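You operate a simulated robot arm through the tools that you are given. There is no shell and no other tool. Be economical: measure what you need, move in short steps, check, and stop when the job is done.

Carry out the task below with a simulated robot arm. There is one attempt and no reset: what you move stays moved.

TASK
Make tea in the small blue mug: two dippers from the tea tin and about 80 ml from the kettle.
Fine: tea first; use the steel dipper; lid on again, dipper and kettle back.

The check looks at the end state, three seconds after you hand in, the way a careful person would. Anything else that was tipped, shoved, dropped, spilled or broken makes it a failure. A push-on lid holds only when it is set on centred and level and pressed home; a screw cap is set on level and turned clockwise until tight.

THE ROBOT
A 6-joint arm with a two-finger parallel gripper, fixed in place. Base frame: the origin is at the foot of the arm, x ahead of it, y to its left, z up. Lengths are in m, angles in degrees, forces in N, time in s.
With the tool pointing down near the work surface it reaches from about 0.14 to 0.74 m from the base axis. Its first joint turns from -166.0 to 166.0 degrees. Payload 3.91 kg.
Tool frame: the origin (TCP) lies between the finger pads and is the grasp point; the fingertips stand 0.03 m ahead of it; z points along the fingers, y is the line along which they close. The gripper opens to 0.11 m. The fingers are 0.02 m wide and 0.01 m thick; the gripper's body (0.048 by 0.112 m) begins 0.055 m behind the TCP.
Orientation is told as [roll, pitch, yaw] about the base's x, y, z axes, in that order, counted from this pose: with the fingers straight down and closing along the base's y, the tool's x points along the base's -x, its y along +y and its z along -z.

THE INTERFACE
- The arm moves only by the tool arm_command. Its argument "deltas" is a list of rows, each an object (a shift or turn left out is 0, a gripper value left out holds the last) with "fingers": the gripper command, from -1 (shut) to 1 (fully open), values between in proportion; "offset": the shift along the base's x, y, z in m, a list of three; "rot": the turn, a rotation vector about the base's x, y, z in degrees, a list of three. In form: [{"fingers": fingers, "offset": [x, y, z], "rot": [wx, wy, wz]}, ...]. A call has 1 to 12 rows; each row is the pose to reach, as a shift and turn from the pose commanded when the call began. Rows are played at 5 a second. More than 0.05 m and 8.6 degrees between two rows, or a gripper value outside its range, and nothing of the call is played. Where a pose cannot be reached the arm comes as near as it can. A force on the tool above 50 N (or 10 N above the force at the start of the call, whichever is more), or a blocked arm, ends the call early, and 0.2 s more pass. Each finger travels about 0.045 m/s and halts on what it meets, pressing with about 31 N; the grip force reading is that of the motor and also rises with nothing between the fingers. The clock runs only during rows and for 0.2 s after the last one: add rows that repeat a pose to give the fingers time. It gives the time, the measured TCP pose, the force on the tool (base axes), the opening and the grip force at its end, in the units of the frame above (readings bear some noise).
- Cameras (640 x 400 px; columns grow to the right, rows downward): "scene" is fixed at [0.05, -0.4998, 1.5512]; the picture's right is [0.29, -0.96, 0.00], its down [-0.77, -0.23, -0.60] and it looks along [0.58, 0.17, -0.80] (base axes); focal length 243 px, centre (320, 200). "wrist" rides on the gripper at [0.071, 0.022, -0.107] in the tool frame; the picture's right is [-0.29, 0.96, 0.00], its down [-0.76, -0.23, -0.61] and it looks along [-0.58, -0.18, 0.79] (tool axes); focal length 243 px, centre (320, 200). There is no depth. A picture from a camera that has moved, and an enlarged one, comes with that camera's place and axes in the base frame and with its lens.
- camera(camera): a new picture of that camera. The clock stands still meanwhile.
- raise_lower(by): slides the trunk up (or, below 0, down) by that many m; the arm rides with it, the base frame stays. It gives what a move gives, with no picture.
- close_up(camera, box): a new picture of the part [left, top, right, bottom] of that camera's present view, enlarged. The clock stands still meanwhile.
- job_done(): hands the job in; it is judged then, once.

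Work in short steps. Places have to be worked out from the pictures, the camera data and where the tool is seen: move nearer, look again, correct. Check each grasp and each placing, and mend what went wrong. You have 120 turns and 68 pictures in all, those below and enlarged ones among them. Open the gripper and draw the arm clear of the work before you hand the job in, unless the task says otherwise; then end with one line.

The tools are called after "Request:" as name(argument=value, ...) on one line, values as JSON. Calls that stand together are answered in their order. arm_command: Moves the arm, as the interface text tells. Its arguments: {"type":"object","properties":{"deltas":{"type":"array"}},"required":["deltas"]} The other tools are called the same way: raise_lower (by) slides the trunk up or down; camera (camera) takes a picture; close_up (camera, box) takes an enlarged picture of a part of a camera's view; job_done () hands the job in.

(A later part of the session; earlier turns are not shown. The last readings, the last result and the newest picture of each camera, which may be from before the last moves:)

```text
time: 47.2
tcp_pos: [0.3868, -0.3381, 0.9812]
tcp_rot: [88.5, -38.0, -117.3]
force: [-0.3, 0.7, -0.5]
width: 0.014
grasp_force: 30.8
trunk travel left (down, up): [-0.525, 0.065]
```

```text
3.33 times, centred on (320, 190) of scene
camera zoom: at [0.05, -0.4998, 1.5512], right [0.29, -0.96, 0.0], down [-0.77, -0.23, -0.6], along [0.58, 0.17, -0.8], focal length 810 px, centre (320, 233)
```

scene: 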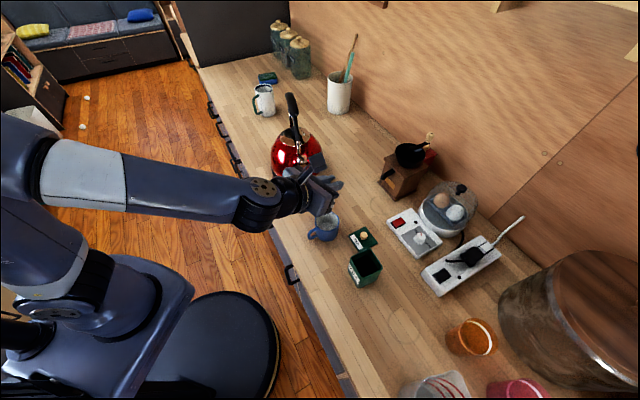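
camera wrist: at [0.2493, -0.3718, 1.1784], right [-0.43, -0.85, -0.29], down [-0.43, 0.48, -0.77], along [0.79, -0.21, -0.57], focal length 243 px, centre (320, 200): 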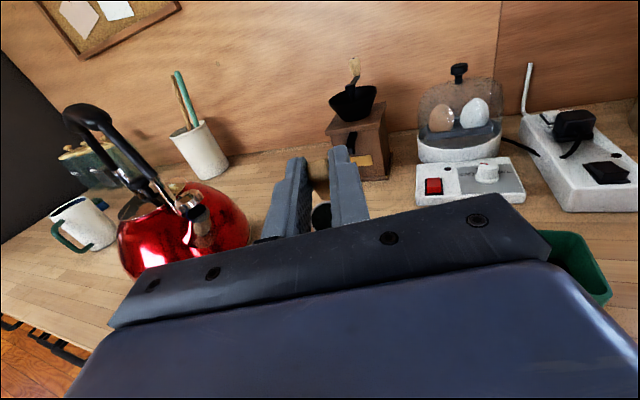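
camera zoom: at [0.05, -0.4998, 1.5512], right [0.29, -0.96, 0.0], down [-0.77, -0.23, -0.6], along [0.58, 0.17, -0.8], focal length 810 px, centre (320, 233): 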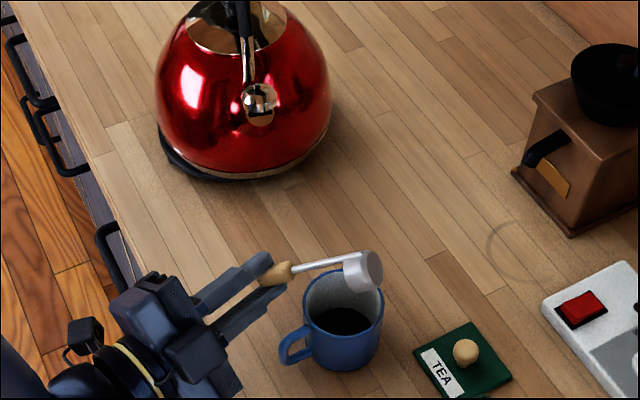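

The tea fell cleanly into the mug. I reverse the motion to bring the dipper upright again.

Request:
arm_command(deltas=[{"offset": [0.0018, 0.0035, 0.0108], "rot": [7.06, -3.75, 0]}, {"offset": [0.003, 0.0058, 0.021], "rot": [14.13, -7.5, 0]}, {"offset": [0.0037, 0.007, 0.0324], "rot": [21.2, -11.26, 0]}, {"offset": [0.0037, 0.007, 0.0438], "rot": [28.3, -15, 0]}, {"offset": [0.0031, 0.0059, 0.0552], "rot": [35.3, -18.8, 0]}, {"offset": [0.0019, 0.0036, 0.0674], "rot": [42.4, -22.5, 0]}, {"offset": [-0.0009, 0.0012, 0.079], "rot": [49.4, -26.3, 0]}, {"offset": [-0.0043, -0.0032, 0.089], "rot": [56.5, -30, 0]}, {"offset": [-0.0081, -0.0076, 0.0984], "rot": [63.6, -33.8, 0]}, {"offset": [-0.0124, -0.0138, 0.106], "rot": [70.6, -37.5, 0]}, {"offset": [-0.0161, -0.0208, 0.112], "rot": [77.7, -41.3, 0]}, {"offset": [-0.0201, -0.0283, 0.117], "rot": [84.8, -45, 0]}])

Request:
arm_command(deltas=[{"offset": [-0.0032, -0.0089, 0.01], "rot": [7.06, -3.75, 0]}, {"offset": [-0.0056, -0.0182, 0.02], "rot": [14.13, -7.5, 0]}, {"offset": [-0.0081, -0.0276, 0.03], "rot": [21.2, -11.26, 0]}, {"offset": [-0.0105, -0.0369, 0.04], "rot": [28.3, -15, 0]}, {"offset": [-0.0105, -0.0369, 0.04], "rot": [28.3, -15, 0]}])

Request:
arm_command(deltas=[{"rot": [3.5, 6.6, 0]}, {"rot": [7.0, 13.2, 0]}, {"rot": [10.5, 19.9, 0]}, {"rot": [14.1, 26.5, 0]}, {"rot": [14.1, 26.5, 0]}])

```text
time: 49.8
tcp_pos: [0.3677, -0.3672, 1.0993]
tcp_rot: [89.7, 58.1, -117.0]
force: [0.8, 0.0, -0.4]
width: 0.0141
grasp_force: 31.0
trunk travel left (down, up): [-0.525, 0.065]
```

```text
time: 51.0
tcp_pos: [0.3566, -0.4036, 1.1395]
tcp_rot: [-170.7, 89.5, -17.6]
force: [0.9, -0.3, -0.6]
width: 0.0141
grasp_force: 31.0
trunk travel left (down, up): [-0.525, 0.065]
```

```text
time: 52.2
tcp_pos: [0.3559, -0.4028, 1.1378]
tcp_rot: [-1.0, 60.5, 152.0]
force: [-0.6, 0.1, -1.3]
width: 0.0138
grasp_force: 31.6
trunk travel left (down, up): [-0.525, 0.065]
```

Upright again. I go back over the tin with the original heading.

Request:
arm_command(deltas=[{"offset": [-0.012, -0.028, 0], "rot": [0, 0, -4]}, {"offset": [-0.025, -0.06, 0], "rot": [0, 0, -8]}, {"offset": [-0.037, -0.09, 0], "rot": [0, 0, -12]}, {"offset": [-0.05, -0.12, 0], "rot": [0, 0, -16]}, {"offset": [-0.061, -0.1417, 0], "rot": [0, 0, -18.7]}, {"offset": [-0.061, -0.1417, 0], "rot": [0, 0, -18.7]}])

Request:
close_up(camera="wrist", box=[240, 130, 400, 230])

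```text
time: 53.6
tcp_pos: [0.2953, -0.5471, 1.1384]
tcp_rot: [-1.3, 60.6, 133.1]
force: [0.6, 0.0, -0.5]
width: 0.0139
grasp_force: 31.3
trunk travel left (down, up): [-0.525, 0.065]
```

```text
4.00 times, centred on (320, 180) of wrist
camera zoom: at [0.2374, -0.5183, 1.2538], right [-0.78, -0.56, -0.26], down [-0.46, 0.81, -0.36], along [0.41, -0.16, -0.9], focal length 970 px, centre (320, 280)
```

zoom: 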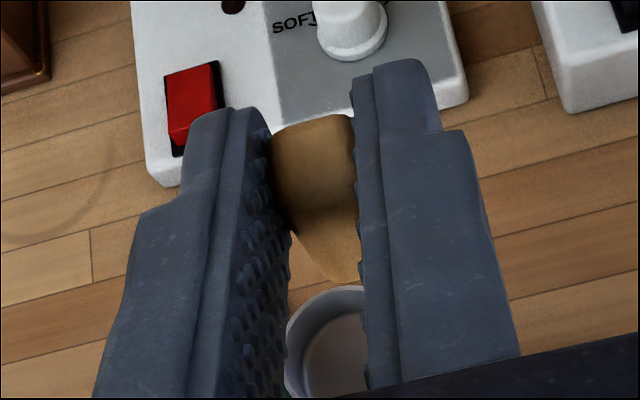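

The cup is empty and held unchanged. I dip again in the same place, slowly.

Request:
arm_command(deltas=[{"offset": [-0.0005, 0.0022, -0.02]}, {"offset": [-0.0005, 0.0022, -0.035]}, {"offset": [-0.0005, 0.0022, -0.047]}, {"offset": [-0.0005, 0.0022, -0.057]}, {"offset": [-0.0005, 0.0022, -0.067]}, {"offset": [-0.0005, 0.0022, -0.077]}, {"offset": [-0.0005, 0.0022, -0.087]}, {"offset": [-0.0005, 0.0022, -0.097]}, {"offset": [-0.0005, 0.0022, -0.107]}, {"offset": [-0.0005, 0.0022, -0.116]}, {"offset": [-0.0005, 0.0022, -0.119]}, {"offset": [-0.0005, 0.0022, -0.119]}])

Request:
arm_command(deltas=[{"offset": [0, 0, 0]}, {"offset": [0, 0, 0.015]}, {"offset": [0, 0, 0.03]}, {"offset": [0, 0, 0.045]}, {"offset": [0, 0, 0.06]}, {"offset": [0, 0, 0.08]}, {"offset": [0, 0, 0.1]}, {"offset": [0, 0, 0.119]}, {"offset": [0, 0, 0.119]}])

Request:
close_up(camera="wrist", box=[240, 130, 400, 230])

```text
time: 56.2
tcp_pos: [0.2944, -0.5437, 1.0187]
tcp_rot: [-1.2, 60.5, 133.2]
force: [0.3, -0.7, -1.5]
width: 0.0139
grasp_force: 30.5
trunk travel left (down, up): [-0.525, 0.065]
```

```text
time: 58.2
tcp_pos: [0.2937, -0.5448, 1.1392]
tcp_rot: [-1.1, 60.5, 133.1]
force: [-0.1, -0.6, -0.7]
width: 0.014
grasp_force: 30.8
trunk travel left (down, up): [-0.525, 0.065]
```

```text
4.00 times, centred on (320, 180) of wrist
camera zoom: at [0.2362, -0.516, 1.2544], right [-0.78, -0.56, -0.26], down [-0.46, 0.81, -0.36], along [0.42, -0.16, -0.9], focal length 970 px, centre (320, 280)
```

zoom: 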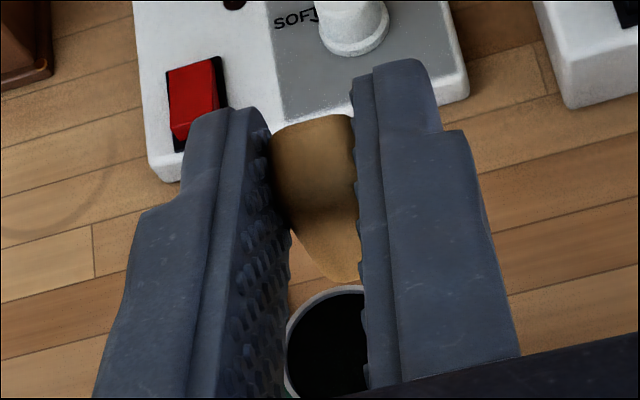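

The second dipper is full. I repeat the proven carry and tilt over the mug.

Request:
arm_command(deltas=[{"offset": [0.008, 0.01, 0.0], "rot": [0, 0, 1.5]}, {"offset": [0.018, 0.022, 0.0], "rot": [0, 0, 3.5]}, {"offset": [0.03, 0.036, 0.0], "rot": [0, 0, 5.5]}, {"offset": [0.042, 0.051, 0.0], "rot": [0, 0, 7.5]}, {"offset": [0.054, 0.066, 0.0], "rot": [0, 0, 10]}, {"offset": [0.066, 0.081, 0.0], "rot": [0, 0, 12.5]}, {"offset": [0.078, 0.096, 0.0], "rot": [0, 0, 15]}, {"offset": [0.088, 0.11, 0.0], "rot": [0, 0, 17]}, {"offset": [0.096, 0.121, 0.0], "rot": [0, 0, 18.5]}, {"offset": [0.099, 0.124, 0.0], "rot": [0, 0, 18.9]}, {"offset": [0.099, 0.124, 0.0], "rot": [0, 0, 18.9]}])

Request:
arm_command(deltas=[{"offset": [-0.009, 0.0045, -0.008], "rot": [-2.35, -4.4, 0]}, {"offset": [-0.018, 0.009, -0.016], "rot": [-5.6, -10.6, 0]}, {"offset": [-0.028, 0.0135, -0.025], "rot": [-9.4, -17.7, 0]}, {"offset": [-0.037, 0.018, -0.033], "rot": [-13, -24.5, 0]}, {"offset": [-0.037, 0.018, -0.033], "rot": [-14.1, -26.5, 0]}, {"offset": [-0.037, 0.018, -0.033], "rot": [-14.1, -26.5, 0]}])

Request:
arm_command(deltas=[{"offset": [0.0024, 0.0093, 0.001], "rot": [-7.06, 3.75, 0]}, {"offset": [0.0049, 0.0187, -0.001], "rot": [-14.13, 7.5, 0]}, {"offset": [0.0073, 0.028, -0.005], "rot": [-21.2, 11.26, 0]}, {"offset": [0.0105, 0.0369, -0.009], "rot": [-28.3, 15, 0]}, {"offset": [0.0145, 0.0444, -0.014], "rot": [-35.3, 18.8, 0]}, {"offset": [0.0182, 0.0514, -0.02], "rot": [-42.4, 22.5, 0]}])

Request:
close_up(camera="scene", box=[240, 130, 400, 250])

```text
time: 60.6
tcp_pos: [0.3946, -0.4189, 1.1389]
tcp_rot: [-1.2, 60.5, 152.1]
force: [0.0, -0.1, -0.4]
width: 0.0137
grasp_force: 30.8
trunk travel left (down, up): [-0.525, 0.065]
```

```text
time: 62.0
tcp_pos: [0.357, -0.4014, 1.106]
tcp_rot: [170.6, 89.4, -36.0]
force: [-0.3, -0.3, 0.1]
width: 0.014
grasp_force: 30.4
trunk travel left (down, up): [-0.525, 0.065]
```

```text
time: 63.4
tcp_pos: [0.3754, -0.3492, 1.0863]
tcp_rot: [89.2, 41.9, -117.2]
force: [0.7, -0.1, -0.7]
width: 0.0136
grasp_force: 30.9
trunk travel left (down, up): [-0.525, 0.065]
```

```text
3.33 times, centred on (320, 190) of scene
camera zoom: at [0.05, -0.4998, 1.5512], right [0.29, -0.96, 0.0], down [-0.77, -0.23, -0.6], along [0.58, 0.17, -0.8], focal length 810 px, centre (320, 233)
```

zoom: 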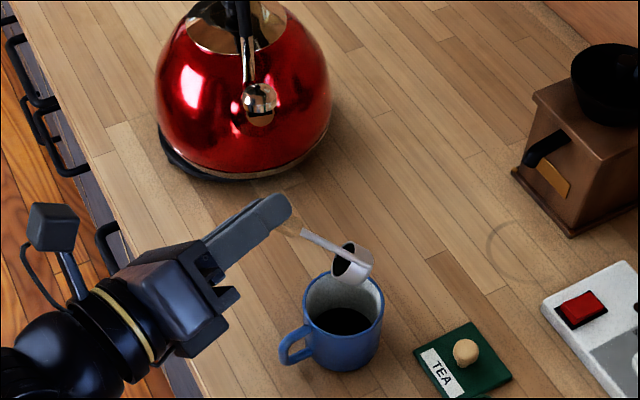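

Same placement as before. I finish the pour, then return upright.

Request:
arm_command(deltas=[{"offset": [0.0038, 0.0057, -0.0076], "rot": [-7.06, 3.75, 0]}, {"offset": [0.0071, 0.0096, -0.017], "rot": [-14.13, 7.5, 0]}, {"offset": [0.0105, 0.014, -0.027], "rot": [-21.2, 11.26, 0]}, {"offset": [0.0133, 0.0164, -0.0386], "rot": [-28.3, 15, 0]}, {"offset": [0.0145, 0.0187, -0.0508], "rot": [-35.3, 18.8, 0]}, {"offset": [0.0151, 0.0198, -0.0622], "rot": [-42.4, 22.5, 0]}, {"offset": [0.0151, 0.0198, -0.0736], "rot": [-49.4, 26.3, 0]}, {"offset": [0.0144, 0.0186, -0.085], "rot": [-56.5, 30, 0]}, {"offset": [0.0132, 0.0163, -0.0952], "rot": [-63.6, 33.8, 0]}, {"offset": [0.0114, 0.0128, -0.106], "rot": [-70.6, 37.5, 0]}, {"offset": [0.0114, 0.0128, -0.106], "rot": [-70.6, 37.5, 0]}, {"offset": [0.0114, 0.0128, -0.106], "rot": [-70.6, 37.5, 0]}])

Request:
arm_command(deltas=[{"offset": [0.0018, 0.0035, 0.0108], "rot": [7.06, -3.75, 0]}, {"offset": [0.003, 0.0058, 0.021], "rot": [14.13, -7.5, 0]}, {"offset": [0.0037, 0.007, 0.0324], "rot": [21.2, -11.26, 0]}, {"offset": [0.0037, 0.007, 0.0438], "rot": [28.3, -15, 0]}, {"offset": [0.0031, 0.0059, 0.0552], "rot": [35.3, -18.8, 0]}, {"offset": [0.0019, 0.0036, 0.0674], "rot": [42.4, -22.5, 0]}, {"offset": [-0.0009, 0.0012, 0.079], "rot": [49.4, -26.3, 0]}, {"offset": [-0.0043, -0.0032, 0.089], "rot": [56.5, -30, 0]}, {"offset": [-0.0081, -0.0076, 0.0984], "rot": [63.6, -33.8, 0]}, {"offset": [-0.0124, -0.0138, 0.106], "rot": [70.6, -37.5, 0]}, {"offset": [-0.0161, -0.0208, 0.112], "rot": [77.7, -41.3, 0]}, {"offset": [-0.0201, -0.0283, 0.117], "rot": [84.8, -45, 0]}])

Request:
arm_command(deltas=[{"offset": [-0.0032, -0.0089, 0.01], "rot": [7.06, -3.75, 0]}, {"offset": [-0.0056, -0.0182, 0.02], "rot": [14.13, -7.5, 0]}, {"offset": [-0.0081, -0.0276, 0.03], "rot": [21.2, -11.26, 0]}, {"offset": [-0.0105, -0.0369, 0.04], "rot": [28.3, -15, 0]}, {"offset": [-0.0105, -0.0369, 0.04], "rot": [28.3, -15, 0]}])

Request:
arm_command(deltas=[{"rot": [3.5, 6.6, 0]}, {"rot": [7.0, 13.2, 0]}, {"rot": [10.5, 19.9, 0]}, {"rot": [14.1, 26.5, 0]}, {"rot": [14.1, 26.5, 0]}])

Request:
close_up(camera="scene", box=[280, 180, 440, 300])

```text
time: 66.0
tcp_pos: [0.3874, -0.3357, 0.9792]
tcp_rot: [88.3, -38.1, -117.2]
force: [0.5, -0.9, -0.5]
width: 0.0139
grasp_force: 31.1
trunk travel left (down, up): [-0.525, 0.065]
```

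```text
time: 68.6
tcp_pos: [0.3666, -0.365, 1.0957]
tcp_rot: [89.5, 58.1, -117.0]
force: [0.7, -0.7, -0.7]
width: 0.014
grasp_force: 30.8
trunk travel left (down, up): [-0.525, 0.065]
```

```text
time: 69.8
tcp_pos: [0.3565, -0.4033, 1.1373]
tcp_rot: [-171.4, 89.4, -18.1]
force: [0.0, 0.5, -1.7]
width: 0.014
grasp_force: 31.5
trunk travel left (down, up): [-0.525, 0.065]
```

```text
time: 71.0
tcp_pos: [0.3561, -0.4021, 1.1381]
tcp_rot: [-1.3, 60.4, 152.0]
force: [-0.4, -0.2, 0.1]
width: 0.0139
grasp_force: 30.6
trunk travel left (down, up): [-0.525, 0.065]
```

```text
3.33 times, centred on (360, 240) of scene
camera zoom: at [0.05, -0.4998, 1.5512], right [0.29, -0.96, 0.0], down [-0.77, -0.23, -0.6], along [0.58, 0.17, -0.8], focal length 810 px, centre (187, 67)
```

zoom: 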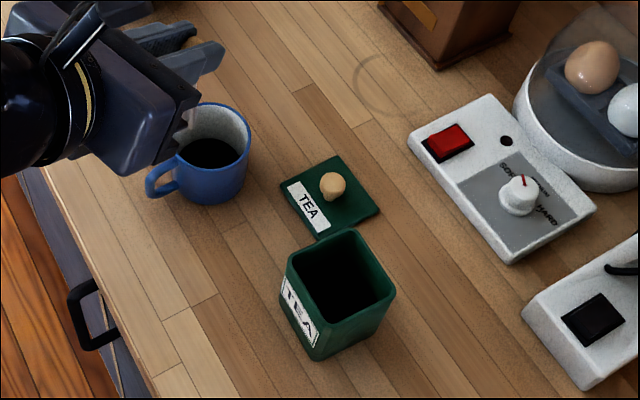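

Both dippers are in the mug with no spill. I return the dipper to its original spot above the counter.

Request:
arm_command(deltas=[{"offset": [-0.013, -0.033, 0], "rot": [0, 0, -3]}, {"offset": [-0.026, -0.066, 0], "rot": [0, 0, -6]}, {"offset": [-0.039, -0.1, 0], "rot": [0, 0, -9]}, {"offset": [-0.052, -0.133, 0], "rot": [0, 0, -12]}, {"offset": [-0.065, -0.166, 0], "rot": [0, 0, -15]}, {"offset": [-0.078, -0.2, 0], "rot": [0, 0, -17]}, {"offset": [-0.09, -0.233, 0], "rot": [0, 0, -18.6]}, {"offset": [-0.102, -0.2635, 0], "rot": [0, 0, -18.6]}, {"offset": [-0.102, -0.2635, 0], "rot": [0, 0, -18.6]}])

Request:
arm_command(deltas=[{"offset": [0, 0, -0.03]}, {"offset": [0, 0, -0.06]}, {"offset": [0, 0, -0.09]}, {"offset": [0, 0, -0.11]}, {"offset": [0, 0, -0.12]}, {"offset": [0, 0, -0.12]}])

Request:
close_up(camera="wrist", box=[240, 80, 440, 205])

```text
time: 73.0
tcp_pos: [0.2528, -0.6649, 1.1357]
tcp_rot: [-1.4, 60.5, 133.3]
force: [0.1, 0.3, -2.0]
width: 0.0138
grasp_force: 31.0
trunk travel left (down, up): [-0.525, 0.065]
```

```text
time: 74.4
tcp_pos: [0.2545, -0.6649, 1.0164]
tcp_rot: [-1.4, 60.5, 133.3]
force: [0.3, -1.1, -0.5]
width: 0.0142
grasp_force: 30.5
trunk travel left (down, up): [-0.525, 0.065]
```

```text
3.20 times, centred on (340, 142) of wrist
camera zoom: at [0.1955, -0.6385, 1.1315], right [-0.78, -0.57, -0.26], down [-0.47, 0.81, -0.36], along [0.42, -0.16, -0.9], focal length 776 px, centre (256, 384)
```

zoom: 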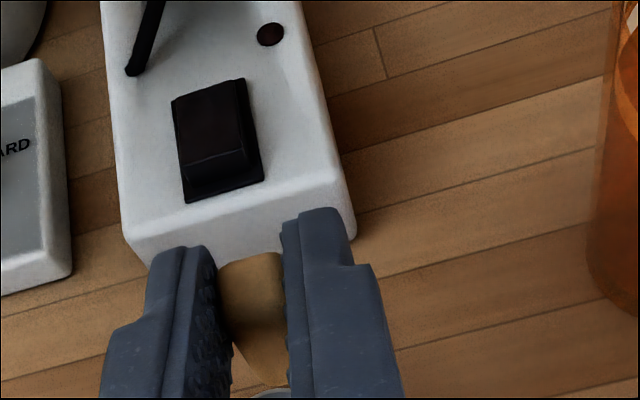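

Same spot, about 8 mm above rest. I lower in 2 mm steps to contact.

Request:
arm_command(deltas=[{"offset": [0, 0, -0.004]}, {"offset": [0, 0, -0.007]}, {"offset": [0, 0, -0.009]}, {"offset": [0, 0, -0.009]}])

```text
time: 75.4
tcp_pos: [0.2535, -0.6652, 1.0094]
tcp_rot: [-1.2, 60.6, 133.3]
force: [-0.8, 1.0, 9.2]
width: 0.0139
grasp_force: 30.8
trunk travel left (down, up): [-0.525, 0.065]
```

It has touched down (9 N). I relax slightly, open, and back out along the approach.

Request:
arm_command(deltas=[{"fingers": -1, "offset": [0, 0, 0.001]}, {"fingers": -0.7, "offset": [0, 0, 0.001]}, {"fingers": -0.4, "offset": [0, 0, 0.001]}, {"fingers": -0.2, "offset": [0, 0, 0.001]}, {"fingers": -0.2, "offset": [0, 0, 0.001]}, {"fingers": -0.2, "offset": [-0.012, 0.0126, 0.01]}, {"fingers": -0.2, "offset": [-0.03, 0.0316, 0.025]}, {"fingers": -0.2, "offset": [-0.05, 0.053, 0.05]}, {"fingers": -0.2, "offset": [-0.05, 0.053, 0.08]}])

Request:
camera(camera="wrist")

```text
time: 77.4
tcp_pos: [0.2035, -0.6118, 1.0874]
tcp_rot: [-1.4, 60.5, 133.3]
force: [0.5, 0.3, -0.4]
width: 0.0442
grasp_force: 0.1
trunk travel left (down, up): [-0.525, 0.065]
```

```text
25 pictures are left
camera wrist: at [0.1458, -0.5845, 1.2036], right [-0.78, -0.57, -0.26], down [-0.47, 0.81, -0.36], along [0.42, -0.16, -0.9], focal length 243 px, centre (320, 200)
```

wrist: 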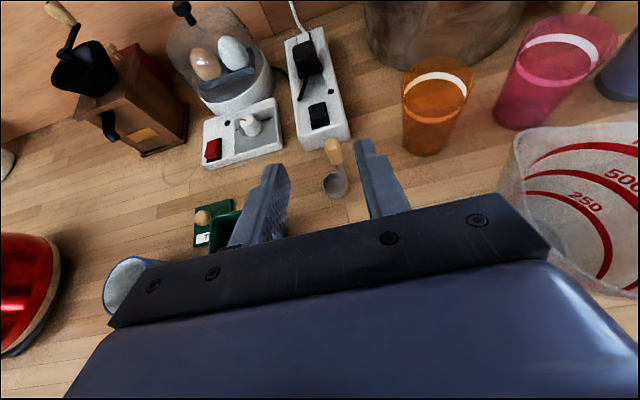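

The dipper stands back in place. I rise and turn the tool back to fingers-down.

Request:
arm_command(deltas=[{"offset": [0.005, 0.02, 0.03], "rot": [5.5, 5.2, 0]}, {"offset": [0.01, 0.04, 0.06], "rot": [11, 10.4, 0]}, {"offset": [0.02, 0.06, 0.09], "rot": [16.5, 15.6, 0]}, {"offset": [0.03, 0.08, 0.11], "rot": [22, 20.8, 0]}, {"offset": [0.05, 0.09, 0.12], "rot": [27.5, 26, 0]}, {"offset": [0.07, 0.1, 0.12], "rot": [33, 31.1, 0]}, {"offset": [0.09, 0.1, 0.12], "rot": [38.5, 36.3, 0]}, {"offset": [0.1, 0.1, 0.12], "rot": [44, 41.5, 0]}, {"offset": [0.1, 0.1, 0.12], "rot": [44, 41.5, 0]}])

```text
time: 79.4
tcp_pos: [0.3049, -0.512, 1.2071]
tcp_rot: [-1.2, -0.1, 133.3]
force: [-0.3, -0.4, -0.2]
width: 0.0438
grasp_force: 0.0
trunk travel left (down, up): [-0.525, 0.065]
```

I yaw to 180° (fingers closing along y again), remove the small roll, and move over the lid.

Request:
arm_command(deltas=[{"offset": [0.02, -0.003, 0], "rot": [0, 0, 8]}, {"offset": [0.04, -0.006, -0.02], "rot": [0, 0, 16]}, {"offset": [0.06, -0.01, -0.04], "rot": [0, 0, 24]}, {"offset": [0.08, -0.013, -0.06], "rot": [0, 0, 32]}, {"offset": [0.1, -0.016, -0.08], "rot": [0, 0, 40]}, {"offset": [0.1076, -0.017, -0.1], "rot": [0, 0, 46.7]}, {"offset": [0.1076, -0.017, -0.12], "rot": [-1.1, 0, 46.7]}, {"offset": [0.1076, -0.017, -0.12], "rot": [-1.1, 0, 46.7]}])

Request:
camera(camera="wrist")

```text
time: 81.2
tcp_pos: [0.4109, -0.5297, 1.0878]
tcp_rot: [-0.4, 0.4, -180.0]
force: [0.6, 0.4, 0.3]
width: 0.0439
grasp_force: 0.1
trunk travel left (down, up): [-0.525, 0.065]
```

```text
24 pictures are left
camera wrist: at [0.481, -0.5493, 1.1956], right [-0.29, -0.96, -0.01], down [-0.76, 0.23, 0.6], along [-0.58, 0.18, -0.8], focal length 243 px, centre (320, 200)
```

wrist: 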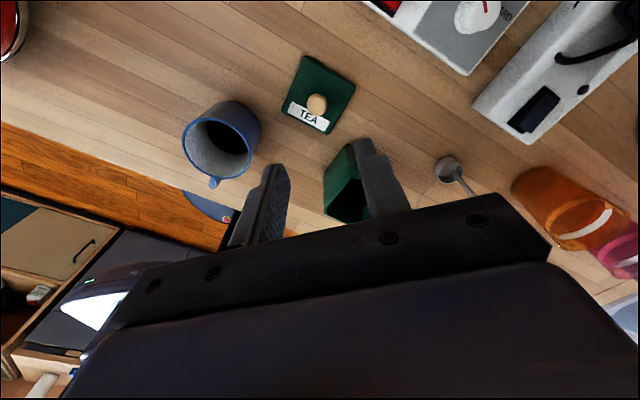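

The knob measures (0.413, -0.527), under the fingers. I descend and grip.

Request:
arm_command(deltas=[{"offset": [0.0015, 0.0015, -0.04]}, {"offset": [0.0015, 0.0015, -0.08]}, {"offset": [0.0015, 0.0015, -0.115]}, {"offset": [0.0015, 0.0015, -0.133]}, {"fingers": -0.2, "offset": [0.0015, 0.0015, -0.133]}, {"fingers": -0.5, "offset": [0.0015, 0.0015, -0.133]}, {"fingers": -1, "offset": [0.0015, 0.0015, -0.133]}, {"fingers": -1, "offset": [0.0015, 0.0015, -0.133]}, {"fingers": -1, "offset": [0.0015, 0.0015, -0.133]}])

Request:
close_up(camera="wrist", box=[160, 40, 480, 240])

```text
time: 83.2
tcp_pos: [0.413, -0.5293, 0.9549]
tcp_rot: [-0.4, 0.4, -180.0]
force: [0.3, -0.3, -0.6]
width: 0.0199
grasp_force: 31.3
trunk travel left (down, up): [-0.525, 0.065]
```

```text
2.00 times, centred on (320, 140) of wrist
camera zoom: at [0.4823, -0.5491, 1.0634], right [-0.29, -0.96, -0.01], down [-0.76, 0.23, 0.6], along [-0.58, 0.18, -0.8], focal length 485 px, centre (320, 320)
```

zoom: 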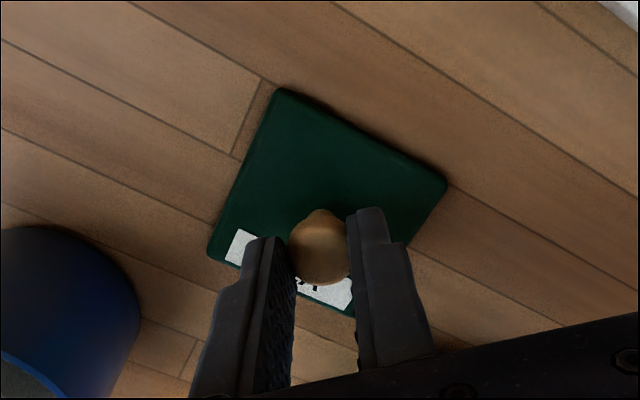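

The lid is gripped. I lift it, carry it over the tin, and hover to check the alignment.

Request:
arm_command(deltas=[{"offset": [0, 0, 0.03]}, {"offset": [0, 0, 0.07]}, {"offset": [0, 0, 0.11]}, {"offset": [0, 0, 0.14]}, {"offset": [-0.03, -0.004, 0.14]}, {"offset": [-0.06, -0.008, 0.14]}, {"offset": [-0.09, -0.011, 0.14]}, {"offset": [-0.106, -0.0134, 0.13]}, {"offset": [-0.106, -0.0134, 0.105]}, {"offset": [-0.106, -0.0134, 0.105]}])

Request:
close_up(camera="wrist", box=[200, 20, 440, 170])

Request:
close_up(camera="scene", box=[320, 200, 420, 300])

```text
time: 85.4
tcp_pos: [0.3071, -0.5422, 1.0606]
tcp_rot: [-0.4, 0.4, -180.0]
force: [0.1, 0.4, -1.0]
width: 0.0205
grasp_force: 31.2
trunk travel left (down, up): [-0.525, 0.065]
```

```text
2.67 times, centred on (320, 95) of wrist
camera zoom: at [0.3761, -0.5621, 1.1685], right [-0.29, -0.96, -0.01], down [-0.76, 0.23, 0.6], along [-0.58, 0.18, -0.8], focal length 647 px, centre (320, 480)
```

zoom: 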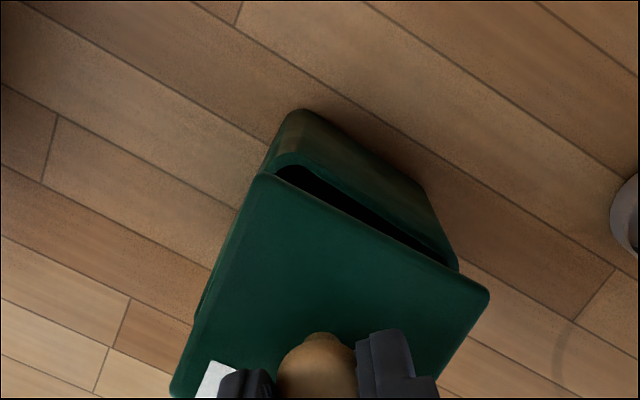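

```text
4.00 times, centred on (370, 250) of scene
camera zoom: at [0.05, -0.4998, 1.5512], right [0.29, -0.96, 0.0], down [-0.77, -0.23, -0.6], along [0.58, 0.17, -0.8], focal length 972 px, centre (120, 0)
```

zoom: 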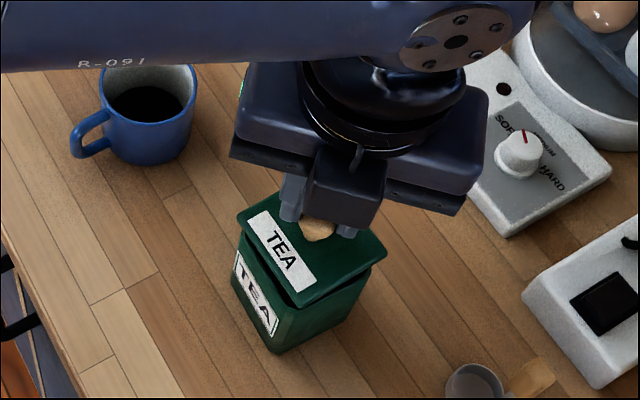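

Orientation matches the tin and the centring looks right. I lower it gently toward the mouth.

Request:
arm_command(deltas=[{"offset": [0.0002, -0.0005, -0.008]}, {"offset": [0.0002, -0.0005, -0.015]}, {"offset": [0.0002, -0.0005, -0.021]}, {"offset": [0.0002, -0.0005, -0.026]}])

Request:
close_up(camera="scene", box=[320, 200, 420, 300])

```text
time: 86.4
tcp_pos: [0.3073, -0.542, 1.0364]
tcp_rot: [0.0, 0.5, -179.9]
force: [1.8, -1.3, 14.0]
width: 0.0207
grasp_force: 31.4
trunk travel left (down, up): [-0.525, 0.065]
```

```text
4.00 times, centred on (370, 250) of scene
camera zoom: at [0.05, -0.4998, 1.5512], right [0.29, -0.96, 0.0], down [-0.77, -0.23, -0.6], along [0.58, 0.17, -0.8], focal length 972 px, centre (120, 0)
```

zoom: 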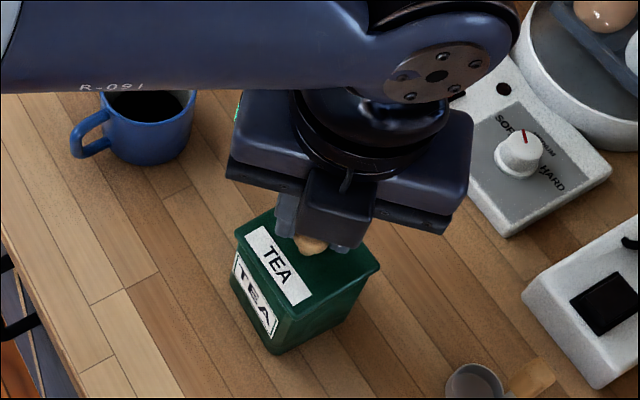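

Contact at z = 1.036, about 13 mm above where it should end. I press a little further and see whether it slides in.

Request:
arm_command(deltas=[{"offset": [0, 0, -0.003]}, {"offset": [0, 0, -0.006]}, {"offset": [0, 0, -0.006]}])

```text
time: 87.2
tcp_pos: [0.3063, -0.5411, 1.0324]
tcp_rot: [0.0, 0.7, -180.0]
force: [4.4, -3.4, 35.6]
width: 0.0205
grasp_force: 31.2
trunk travel left (down, up): [-0.525, 0.065]
```

There is resistance with a side force toward (+x, -y), so the lid is slightly off. I lift a little, shift 2 mm that way, and try again.

Request:
arm_command(deltas=[{"offset": [0, 0, 0.012]}, {"offset": [0.0015, -0.0015, 0.018]}, {"offset": [0.0015, -0.0015, 0.012]}, {"offset": [0.0015, -0.0015, 0.006]}, {"offset": [0.0015, -0.0015, 0.003]}, {"offset": [0.0015, -0.0015, 0.003]}])

Request:
close_up(camera="wrist", box=[200, 20, 440, 170])

```text
time: 88.6
tcp_pos: [0.3081, -0.5437, 1.0317]
tcp_rot: [-0.3, 0.6, -180.1]
force: [-1.2, 4.0, 8.8]
width: 0.0203
grasp_force: 31.2
trunk travel left (down, up): [-0.525, 0.065]
```

```text
2.67 times, centred on (320, 95) of wrist
camera zoom: at [0.3774, -0.5633, 1.1401], right [-0.29, -0.96, -0.01], down [-0.77, 0.23, 0.6], along [-0.58, 0.18, -0.8], focal length 647 px, centre (320, 480)
```

zoom: 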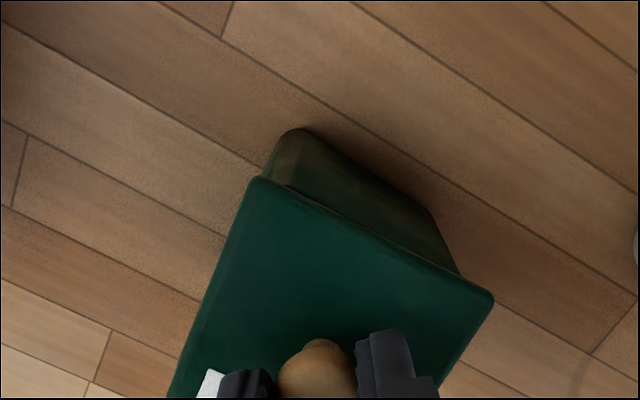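

It now sits lower with little force, so the plug is in the mouth. I press on down.

Request:
arm_command(deltas=[{"offset": [-0.0003, 0.0005, -0.003]}, {"offset": [-0.0003, 0.0007, -0.006]}, {"offset": [-0.0003, 0.0007, -0.009]}, {"offset": [-0.0003, 0.0007, -0.012]}, {"offset": [-0.0003, 0.0007, -0.012]}])

```text
time: 89.8
tcp_pos: [0.3068, -0.5425, 1.0223]
tcp_rot: [0.0, 0.6, -180.0]
force: [1.1, -3.0, 35.5]
width: 0.0201
grasp_force: 30.9
trunk travel left (down, up): [-0.525, 0.065]
```

It has reached the closed height (1.022). I press once more to seat it fully.

Request:
arm_command(deltas=[{"offset": [0, 0, -0.002]}, {"offset": [0, 0, -0.004]}, {"offset": [0, 0, -0.005]}])

```text
time: 90.6
tcp_pos: [0.3078, -0.5427, 1.0187]
tcp_rot: [0.2, 0.6, -180.0]
force: [0.3, -1.6, 45.1]
width: 0.0206
grasp_force: 31.2
trunk travel left (down, up): [-0.525, 0.065]
```

Request:
arm_command(deltas=[{"offset": [0, 0, -0.002]}, {"offset": [0, 0, -0.004]}, {"offset": [0, 0, -0.006]}])

Request:
close_up(camera="scene", box=[320, 200, 420, 300])

```text
time: 91.2
tcp_pos: [0.3092, -0.5422, 1.0187]
tcp_rot: [0.6, 0.7, -180.0]
force: [-3.3, 7.6, 16.5]
width: 0.0203
grasp_force: 31.2
trunk travel left (down, up): [-0.525, 0.065]
stopped in row 2: the force on the tool passed its limit (the readings are from after the stop); the commanded pose is now the measured one
```

```text
4.00 times, centred on (370, 250) of scene
camera zoom: at [0.05, -0.4998, 1.5512], right [0.29, -0.96, 0.0], down [-0.77, -0.23, -0.6], along [0.58, 0.17, -0.8], focal length 972 px, centre (120, 0)
```

zoom: 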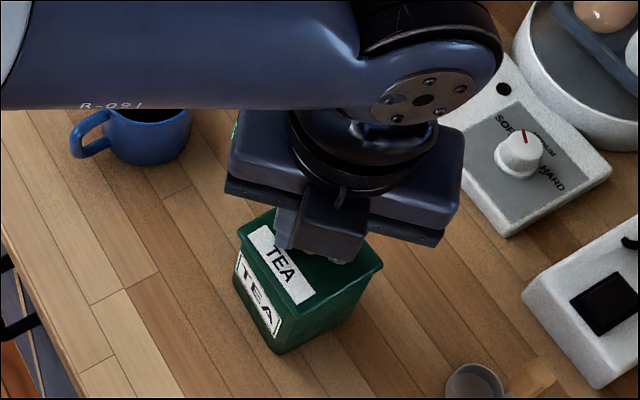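

It took over 50 N at the original height, so the lid is home. I release and rise.

Request:
arm_command(deltas=[{"fingers": -0.6, "offset": [0, 0, 0.002]}, {"fingers": -0.2, "offset": [0, 0, 0.002]}, {"fingers": -0.2, "offset": [0, 0, 0.002]}, {"fingers": -0.2, "offset": [0, 0, 0.04]}, {"fingers": -0.2, "offset": [0, 0, 0.09]}, {"fingers": -0.2, "offset": [0, 0, 0.14]}, {"fingers": -0.2, "offset": [0, 0, 0.18]}, {"fingers": -0.2, "offset": [-0.03, 0.03, 0.2]}, {"fingers": -0.2, "offset": [-0.06, 0.07, 0.2]}])

Request:
close_up(camera="scene", box=[290, 190, 450, 310])

```text
time: 93.2
tcp_pos: [0.2489, -0.4748, 1.2164]
tcp_rot: [0.4, 0.8, -180.1]
force: [-0.1, 0.0, 0.8]
width: 0.0439
grasp_force: 0.1
trunk travel left (down, up): [-0.525, 0.065]
```

```text
3.33 times, centred on (370, 250) of scene
camera zoom: at [0.05, -0.4998, 1.5512], right [0.29, -0.96, 0.0], down [-0.77, -0.23, -0.6], along [0.58, 0.17, -0.8], focal length 810 px, centre (153, 33)
```

zoom: 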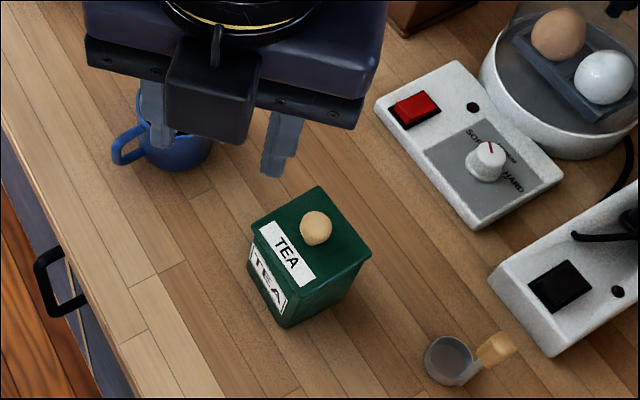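

The lid is flush and the dipper and tin are in place. Now the kettle: its spout tip is near (0.524, -0.304, 1.06) pointing at azimuth about 210°, and its handle peak is near (0.657, -0.225, 1.18). I swing round to view it side-on.

Request:
arm_command(deltas=[{"offset": [0, 0.03, 0.02], "rot": [0, 0, 8.4]}, {"offset": [0, 0.06, 0.04], "rot": [0, 0, 16.8]}, {"offset": [0, 0.1, 0.06], "rot": [0, 0, 25.2]}, {"offset": [0.01, 0.14, 0.06], "rot": [0, 0, 33.6]}, {"offset": [0.02, 0.18, 0.06], "rot": [0, 0, 42]}, {"offset": [0.03, 0.22, 0.06], "rot": [0, 0, 50.4]}, {"offset": [0.04, 0.26, 0.06], "rot": [0, 0, 58.8]}, {"offset": [0.06, 0.3, 0.06], "rot": [0, 0, 67.2]}, {"offset": [0.08, 0.33, 0.06], "rot": [0, 0, 75.6]}, {"offset": [0.1, 0.36, 0.06], "rot": [0, 0, 84]}, {"offset": [0.13, 0.39, 0.06], "rot": [0, 0, 92.4]}, {"offset": [0.16, 0.405, 0.06], "rot": [0, 0, 100.8]}])

Request:
arm_command(deltas=[{"offset": [0.04, 0, 0], "rot": [0, 0, 8]}, {"offset": [0.08, 0, 0], "rot": [0, 0, 16]}, {"offset": [0.12, 0, 0], "rot": [0, 0, 19]}, {"offset": [0.16, 0, 0], "rot": [0, 0, 19]}, {"offset": [0.177, 0, 0], "rot": [0, 0, 19]}, {"offset": [0.177, 0, 0], "rot": [0, 0, 19]}])

Request:
camera(camera="wrist")

```text
time: 95.8
tcp_pos: [0.4094, -0.0699, 1.2764]
tcp_rot: [0.3, 0.7, -78.9]
force: [0.6, -0.3, 0.1]
width: 0.0441
grasp_force: 0.1
trunk travel left (down, up): [-0.525, 0.065]
```

```text
time: 97.2
tcp_pos: [0.5871, -0.0712, 1.2773]
tcp_rot: [0.3, 0.7, -60.0]
force: [0.2, -0.2, 0.8]
width: 0.0441
grasp_force: 0.1
trunk travel left (down, up): [-0.525, 0.065]
```

```text
16 pictures are left
camera wrist: at [0.5695, 0.0025, 1.3862], right [0.97, 0.22, 0.0], down [0.18, -0.78, 0.6], along [0.13, -0.58, -0.8], focal length 243 px, centre (320, 200)
```

wrist: 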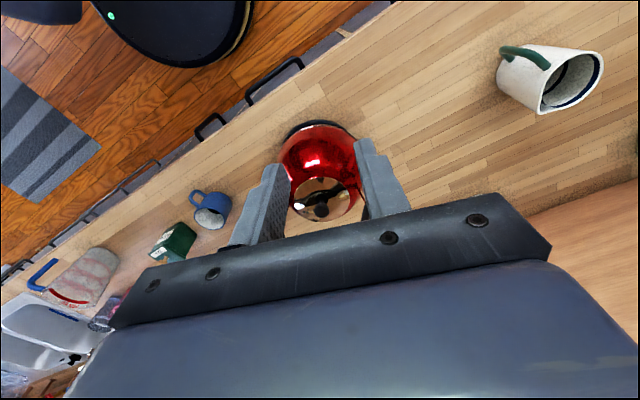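

I enlarge the kettle.

Request:
close_up(camera="wrist", box=[230, 110, 410, 235])

```text
3.20 times, centred on (320, 172) of wrist
camera zoom: at [0.5695, 0.0025, 1.3862], right [0.97, 0.22, 0.0], down [0.18, -0.78, 0.6], along [0.13, -0.58, -0.8], focal length 776 px, centre (320, 288)
```

zoom: 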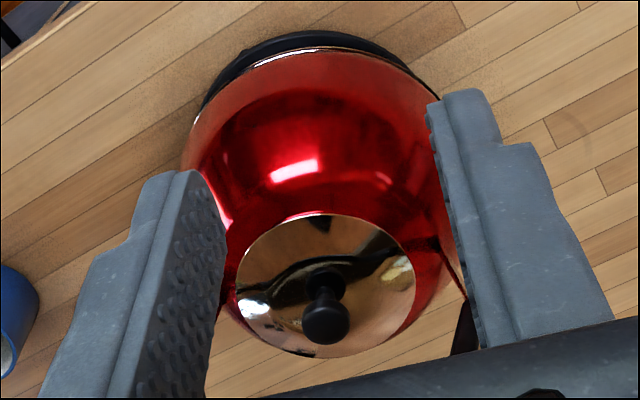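

The handle is hidden behind the gripper here. I open the fingers wide and move higher over the kettle so the handle falls in the clear upper half of the view.

Request:
arm_command(deltas=[{"fingers": 0.5, "offset": [0.0, 0, 0.03]}, {"fingers": 1, "offset": [0.01, -0.03, 0.06]}, {"fingers": 1, "offset": [0.02, -0.07, 0.065]}, {"fingers": 1, "offset": [0.02, -0.1, 0.065]}, {"fingers": 1, "offset": [0.02, -0.1, 0.065]}, {"fingers": 1, "offset": [0.02, -0.1, 0.065]}])

Request:
close_up(camera="wrist", box=[210, 60, 450, 220])

```text
time: 98.6
tcp_pos: [0.5703, -0.1497, 1.2896]
tcp_rot: [0.5, 0.6, -60.1]
force: [0.0, 0.5, 0.5]
width: 0.11
grasp_force: 0.0
out of reach, approached as far as the arm can: row 1, 2, 3, 4, 5, 6
trunk travel left (down, up): [-0.525, 0.065]
```

```text
2.50 times, centred on (330, 140) of wrist
camera zoom: at [0.5523, -0.0758, 1.3991], right [0.97, 0.22, 0.0], down [0.18, -0.78, 0.6], along [0.14, -0.58, -0.8], focal length 606 px, centre (295, 350)
```

zoom: 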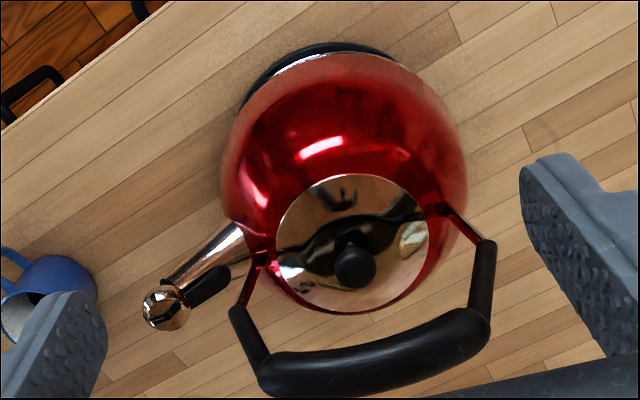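

A clear view: the handle bar is horizontal, centred near (0.627, -0.237, 1.179) at azimuth 30°, with the spout tip 12.5 cm in front and 12 cm below. Reach upward is short, so I raise the trunk, which lifts the arm clear as well.

Request:
raise_lower(by=0.06)

```text
time: 99.6
tcp_pos: [0.5714, -0.1479, 1.3501]
tcp_rot: [0.4, 0.6, -60.2]
force: [0.3, -0.4, -0.3]
width: 0.1101
grasp_force: 0.1
trunk travel left (down, up): [-0.585, 0.005]
```

I rotate to yaw -150° while coming over the bar, staying above it.

Request:
arm_command(deltas=[{"fingers": 0.1, "offset": [0, 0, 0], "rot": [0, 0, -8.2]}, {"fingers": 0.1, "offset": [0, 0, 0], "rot": [0, 0, -16.4]}, {"fingers": 0.1, "offset": [0.01, -0.015, 0], "rot": [0, 0, -24.6]}, {"fingers": 0.1, "offset": [0.02, -0.03, 0], "rot": [0, 0, -32.8]}, {"fingers": 0.1, "offset": [0.03, -0.045, -0.01], "rot": [0, 0, -41]}, {"fingers": 0.1, "offset": [0.04, -0.06, -0.02], "rot": [0, 0, -49.2]}, {"fingers": 0.1, "offset": [0.055, -0.075, -0.03], "rot": [0, 0, -57.4]}, {"fingers": 0.1, "offset": [0.055, -0.089, -0.04], "rot": [0, 0, -65.6]}, {"fingers": 0.1, "offset": [0.055, -0.089, -0.05], "rot": [0, 0, -73.8]}, {"fingers": 0.1, "offset": [0.055, -0.089, -0.06], "rot": [0, 0, -82]}, {"fingers": 0.1, "offset": [0.055, -0.089, -0.07], "rot": [0, 0, -90]}, {"fingers": 0.1, "offset": [0.055, -0.089, -0.07], "rot": [0, 0, -90]}])

Request:
camera(camera="wrist")

```text
time: 102.2
tcp_pos: [0.6343, -0.2407, 1.2656]
tcp_rot: [1.1, 1.1, -150.3]
force: [-0.1, 0.7, -0.8]
width: 0.0603
grasp_force: 0.1
out of reach, approached as far as the arm can: row 3, 4, 5, 6, 7, 8, 9, 10, 11, 12
trunk travel left (down, up): [-0.585, 0.005]
```

```text
13 pictures are left
camera wrist: at [0.7035, -0.2221, 1.3762], right [0.22, -0.97, 0.01], down [-0.79, -0.17, 0.59], along [-0.57, -0.14, -0.81], focal length 243 px, centre (320, 200)
```

wrist: 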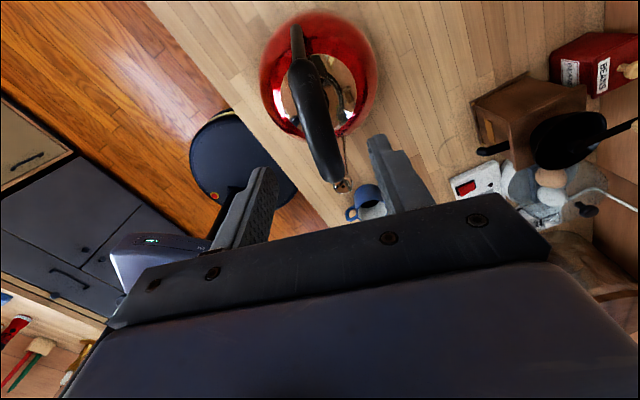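

The handle lies between the fingers. I descend part-way and read the pose.

Request:
arm_command(deltas=[{"fingers": 0.1, "offset": [-0.004, 0.001, -0.03]}, {"fingers": 0.1, "offset": [-0.005, 0.001, -0.055]}, {"fingers": 0.1, "offset": [-0.005, 0.001, -0.055]}])

Request:
close_up(camera="wrist", box=[220, 50, 420, 200])

```text
time: 103.0
tcp_pos: [0.63, -0.2385, 1.2105]
tcp_rot: [0.4, 0.6, -150.2]
force: [-0.9, 1.1, 0.3]
width: 0.0605
grasp_force: 0.0
trunk travel left (down, up): [-0.585, 0.005]
```

```text
2.67 times, centred on (320, 125) of wrist
camera zoom: at [0.6998, -0.2213, 1.3195], right [0.22, -0.97, 0.0], down [-0.78, -0.18, 0.6], along [-0.58, -0.14, -0.8], focal length 647 px, centre (320, 400)
```

zoom: 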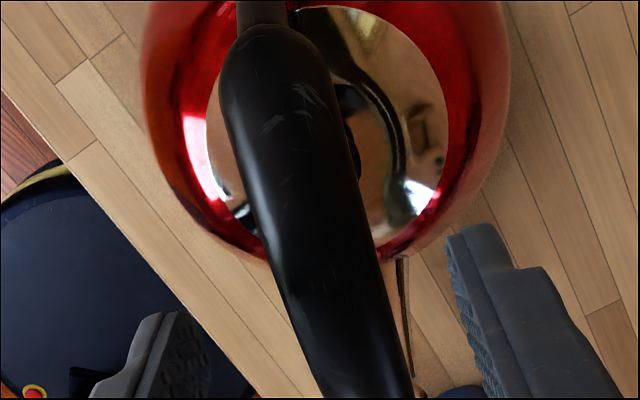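

The bar is centred between the fingers. I go down to z ≈ 1.176 and close.

Request:
arm_command(deltas=[{"fingers": 0.1, "offset": [-0.001, 0, -0.018]}, {"fingers": 0.1, "offset": [-0.001, -0.0005, -0.034]}, {"fingers": -0.2, "offset": [-0.001, -0.0005, -0.034]}, {"fingers": -0.6, "offset": [-0.001, -0.0005, -0.034]}, {"fingers": -1, "offset": [-0.001, -0.0005, -0.034]}, {"fingers": -1, "offset": [-0.001, -0.0005, -0.034]}, {"fingers": -1, "offset": [-0.001, -0.0005, -0.034]}])

```text
time: 104.6
tcp_pos: [0.6285, -0.2411, 1.1759]
tcp_rot: [0.4, 0.7, -150.2]
force: [3.3, -5.2, 3.2]
width: 0.0228
grasp_force: 30.4
trunk travel left (down, up): [-0.585, 0.005]
```

The handle is gripped (23 mm). I note the place pose (0.6285, -0.2411, 1.1759, yaw -150.2) and lift slowly.

Request:
arm_command(deltas=[{"offset": [0.001, -0.0018, 0.002]}, {"offset": [0.001, -0.0018, 0.008]}, {"offset": [0.001, -0.0018, 0.016]}, {"offset": [0.001, -0.0018, 0.026]}, {"offset": [0.001, -0.0018, 0.036]}, {"offset": [0.001, -0.0018, 0.036]}, {"offset": [0.001, -0.0018, 0.036]}])

Request:
close_up(camera="scene", box=[220, 70, 380, 240])

```text
time: 106.2
tcp_pos: [0.6302, -0.243, 1.2127]
tcp_rot: [0.3, 0.6, -150.2]
force: [0.8, 0.0, -13.2]
width: 0.0227
grasp_force: 30.4
trunk travel left (down, up): [-0.585, 0.005]
```

```text
2.35 times, centred on (300, 155) of scene
camera zoom: at [0.05, -0.4998, 1.5512], right [0.29, -0.96, 0.0], down [-0.77, -0.23, -0.6], along [0.58, 0.17, -0.8], focal length 572 px, centre (367, 306)
```

zoom: 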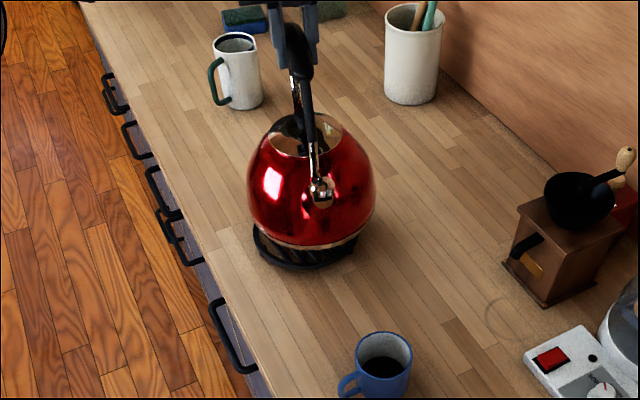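

The kettle is free (about 13 N) and its trivet stays behind. I carry it level toward the mug, turning the spout to azimuth 255° so the fixed camera can see the pour.

Request:
arm_command(deltas=[{"offset": [-0.005, -0.001, 0.012], "rot": [0, 0, 1]}, {"offset": [-0.02, -0.004, 0.025], "rot": [0, 0, 4]}, {"offset": [-0.04, -0.009, 0.036], "rot": [0, 0, 9]}, {"offset": [-0.06, -0.013, 0.036], "rot": [0, 0, 14]}, {"offset": [-0.08, -0.017, 0.036], "rot": [0, 0, 19]}, {"offset": [-0.1, -0.022, 0.036], "rot": [0, 0, 24]}, {"offset": [-0.12, -0.026, 0.036], "rot": [0, 0, 29]}, {"offset": [-0.14, -0.03, 0.036], "rot": [0, 0, 34]}, {"offset": [-0.16, -0.035, 0.036], "rot": [0, 0, 38]}, {"offset": [-0.178, -0.039, 0.036], "rot": [0, 0, 41]}, {"offset": [-0.189, -0.041, 0.036], "rot": [0, 0, 43]}, {"offset": [-0.189, -0.041, 0.036], "rot": [0, 0, 43]}])

Request:
close_up(camera="scene", box=[220, 100, 420, 260])

```text
time: 108.8
tcp_pos: [0.4422, -0.2835, 1.2469]
tcp_rot: [0.4, 0.6, -107.1]
force: [0.2, -0.1, -14.7]
width: 0.0227
grasp_force: 31.4
trunk travel left (down, up): [-0.585, 0.005]
```

```text
2.50 times, centred on (320, 180) of scene
camera zoom: at [0.05, -0.4998, 1.5512], right [0.29, -0.96, 0.0], down [-0.77, -0.23, -0.6], along [0.58, 0.17, -0.8], focal length 607 px, centre (320, 250)
```

zoom: 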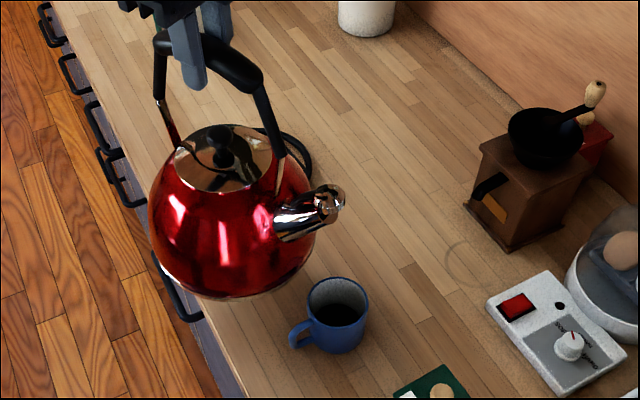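

The spout tip is about (0.4155, -0.408), just behind the mug centre, as wanted. I tilt to 15°, keeping the tip in place and lowering slightly.

Request:
arm_command(deltas=[{"offset": [-0.0028, -0.0102, -0.012], "rot": [4.83, -1.3, 0]}, {"offset": [-0.0057, -0.0213, -0.025], "rot": [9.66, -2.59, 0]}, {"offset": [-0.0089, -0.0331, -0.038], "rot": [14.49, -3.89, 0]}, {"offset": [-0.0089, -0.0331, -0.038], "rot": [14.49, -3.89, 0]}, {"offset": [-0.0089, -0.0331, -0.038], "rot": [14.49, -3.89, 0]}])

Request:
close_up(camera="scene", box=[240, 120, 400, 250])

```text
time: 110.0
tcp_pos: [0.4319, -0.3171, 1.2105]
tcp_rot: [-0.2, 15.6, -107.2]
force: [0.3, 0.3, -13.2]
width: 0.0227
grasp_force: 30.6
trunk travel left (down, up): [-0.585, 0.005]
```

```text
3.08 times, centred on (320, 185) of scene
camera zoom: at [0.05, -0.4998, 1.5512], right [0.29, -0.96, 0.0], down [-0.77, -0.23, -0.6], along [0.58, 0.17, -0.8], focal length 748 px, centre (320, 246)
```

zoom: 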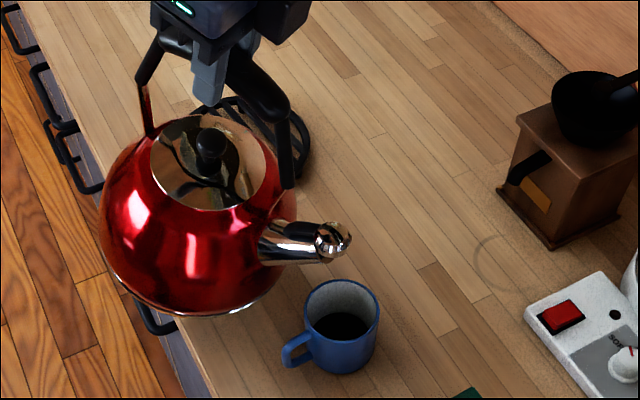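

No water yet at 15°, and the tip is well placed at (0.409, -0.408). I tilt to 22°.

Request:
arm_command(deltas=[{"offset": [-0.0015, -0.0055, -0.002], "rot": [2.2, -0.6, 0]}, {"offset": [-0.0033, -0.0125, -0.004], "rot": [4.83, -1.3, 0]}, {"offset": [-0.0047, -0.0177, -0.006], "rot": [6.76, -1.81, 0]}, {"offset": [-0.0047, -0.0177, -0.006], "rot": [6.76, -1.81, 0]}])

Request:
close_up(camera="scene", box=[240, 120, 400, 250])

```text
time: 111.0
tcp_pos: [0.428, -0.3351, 1.2044]
tcp_rot: [-0.5, 22.6, -107.3]
force: [0.5, 0.1, -13.9]
width: 0.0227
grasp_force: 31.0
trunk travel left (down, up): [-0.585, 0.005]
```

```text
3.08 times, centred on (320, 185) of scene
camera zoom: at [0.05, -0.4998, 1.5512], right [0.29, -0.96, 0.0], down [-0.77, -0.23, -0.6], along [0.58, 0.17, -0.8], focal length 748 px, centre (320, 246)
```

zoom: 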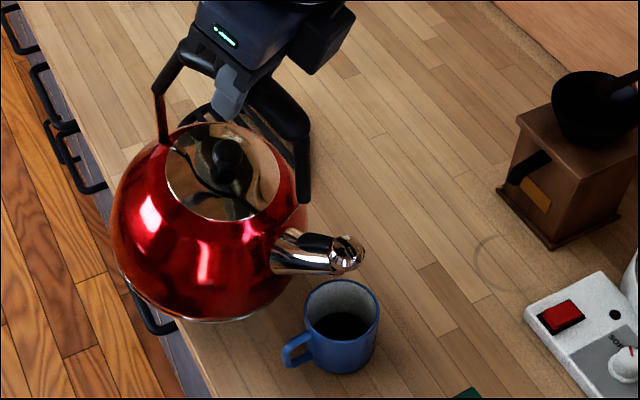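

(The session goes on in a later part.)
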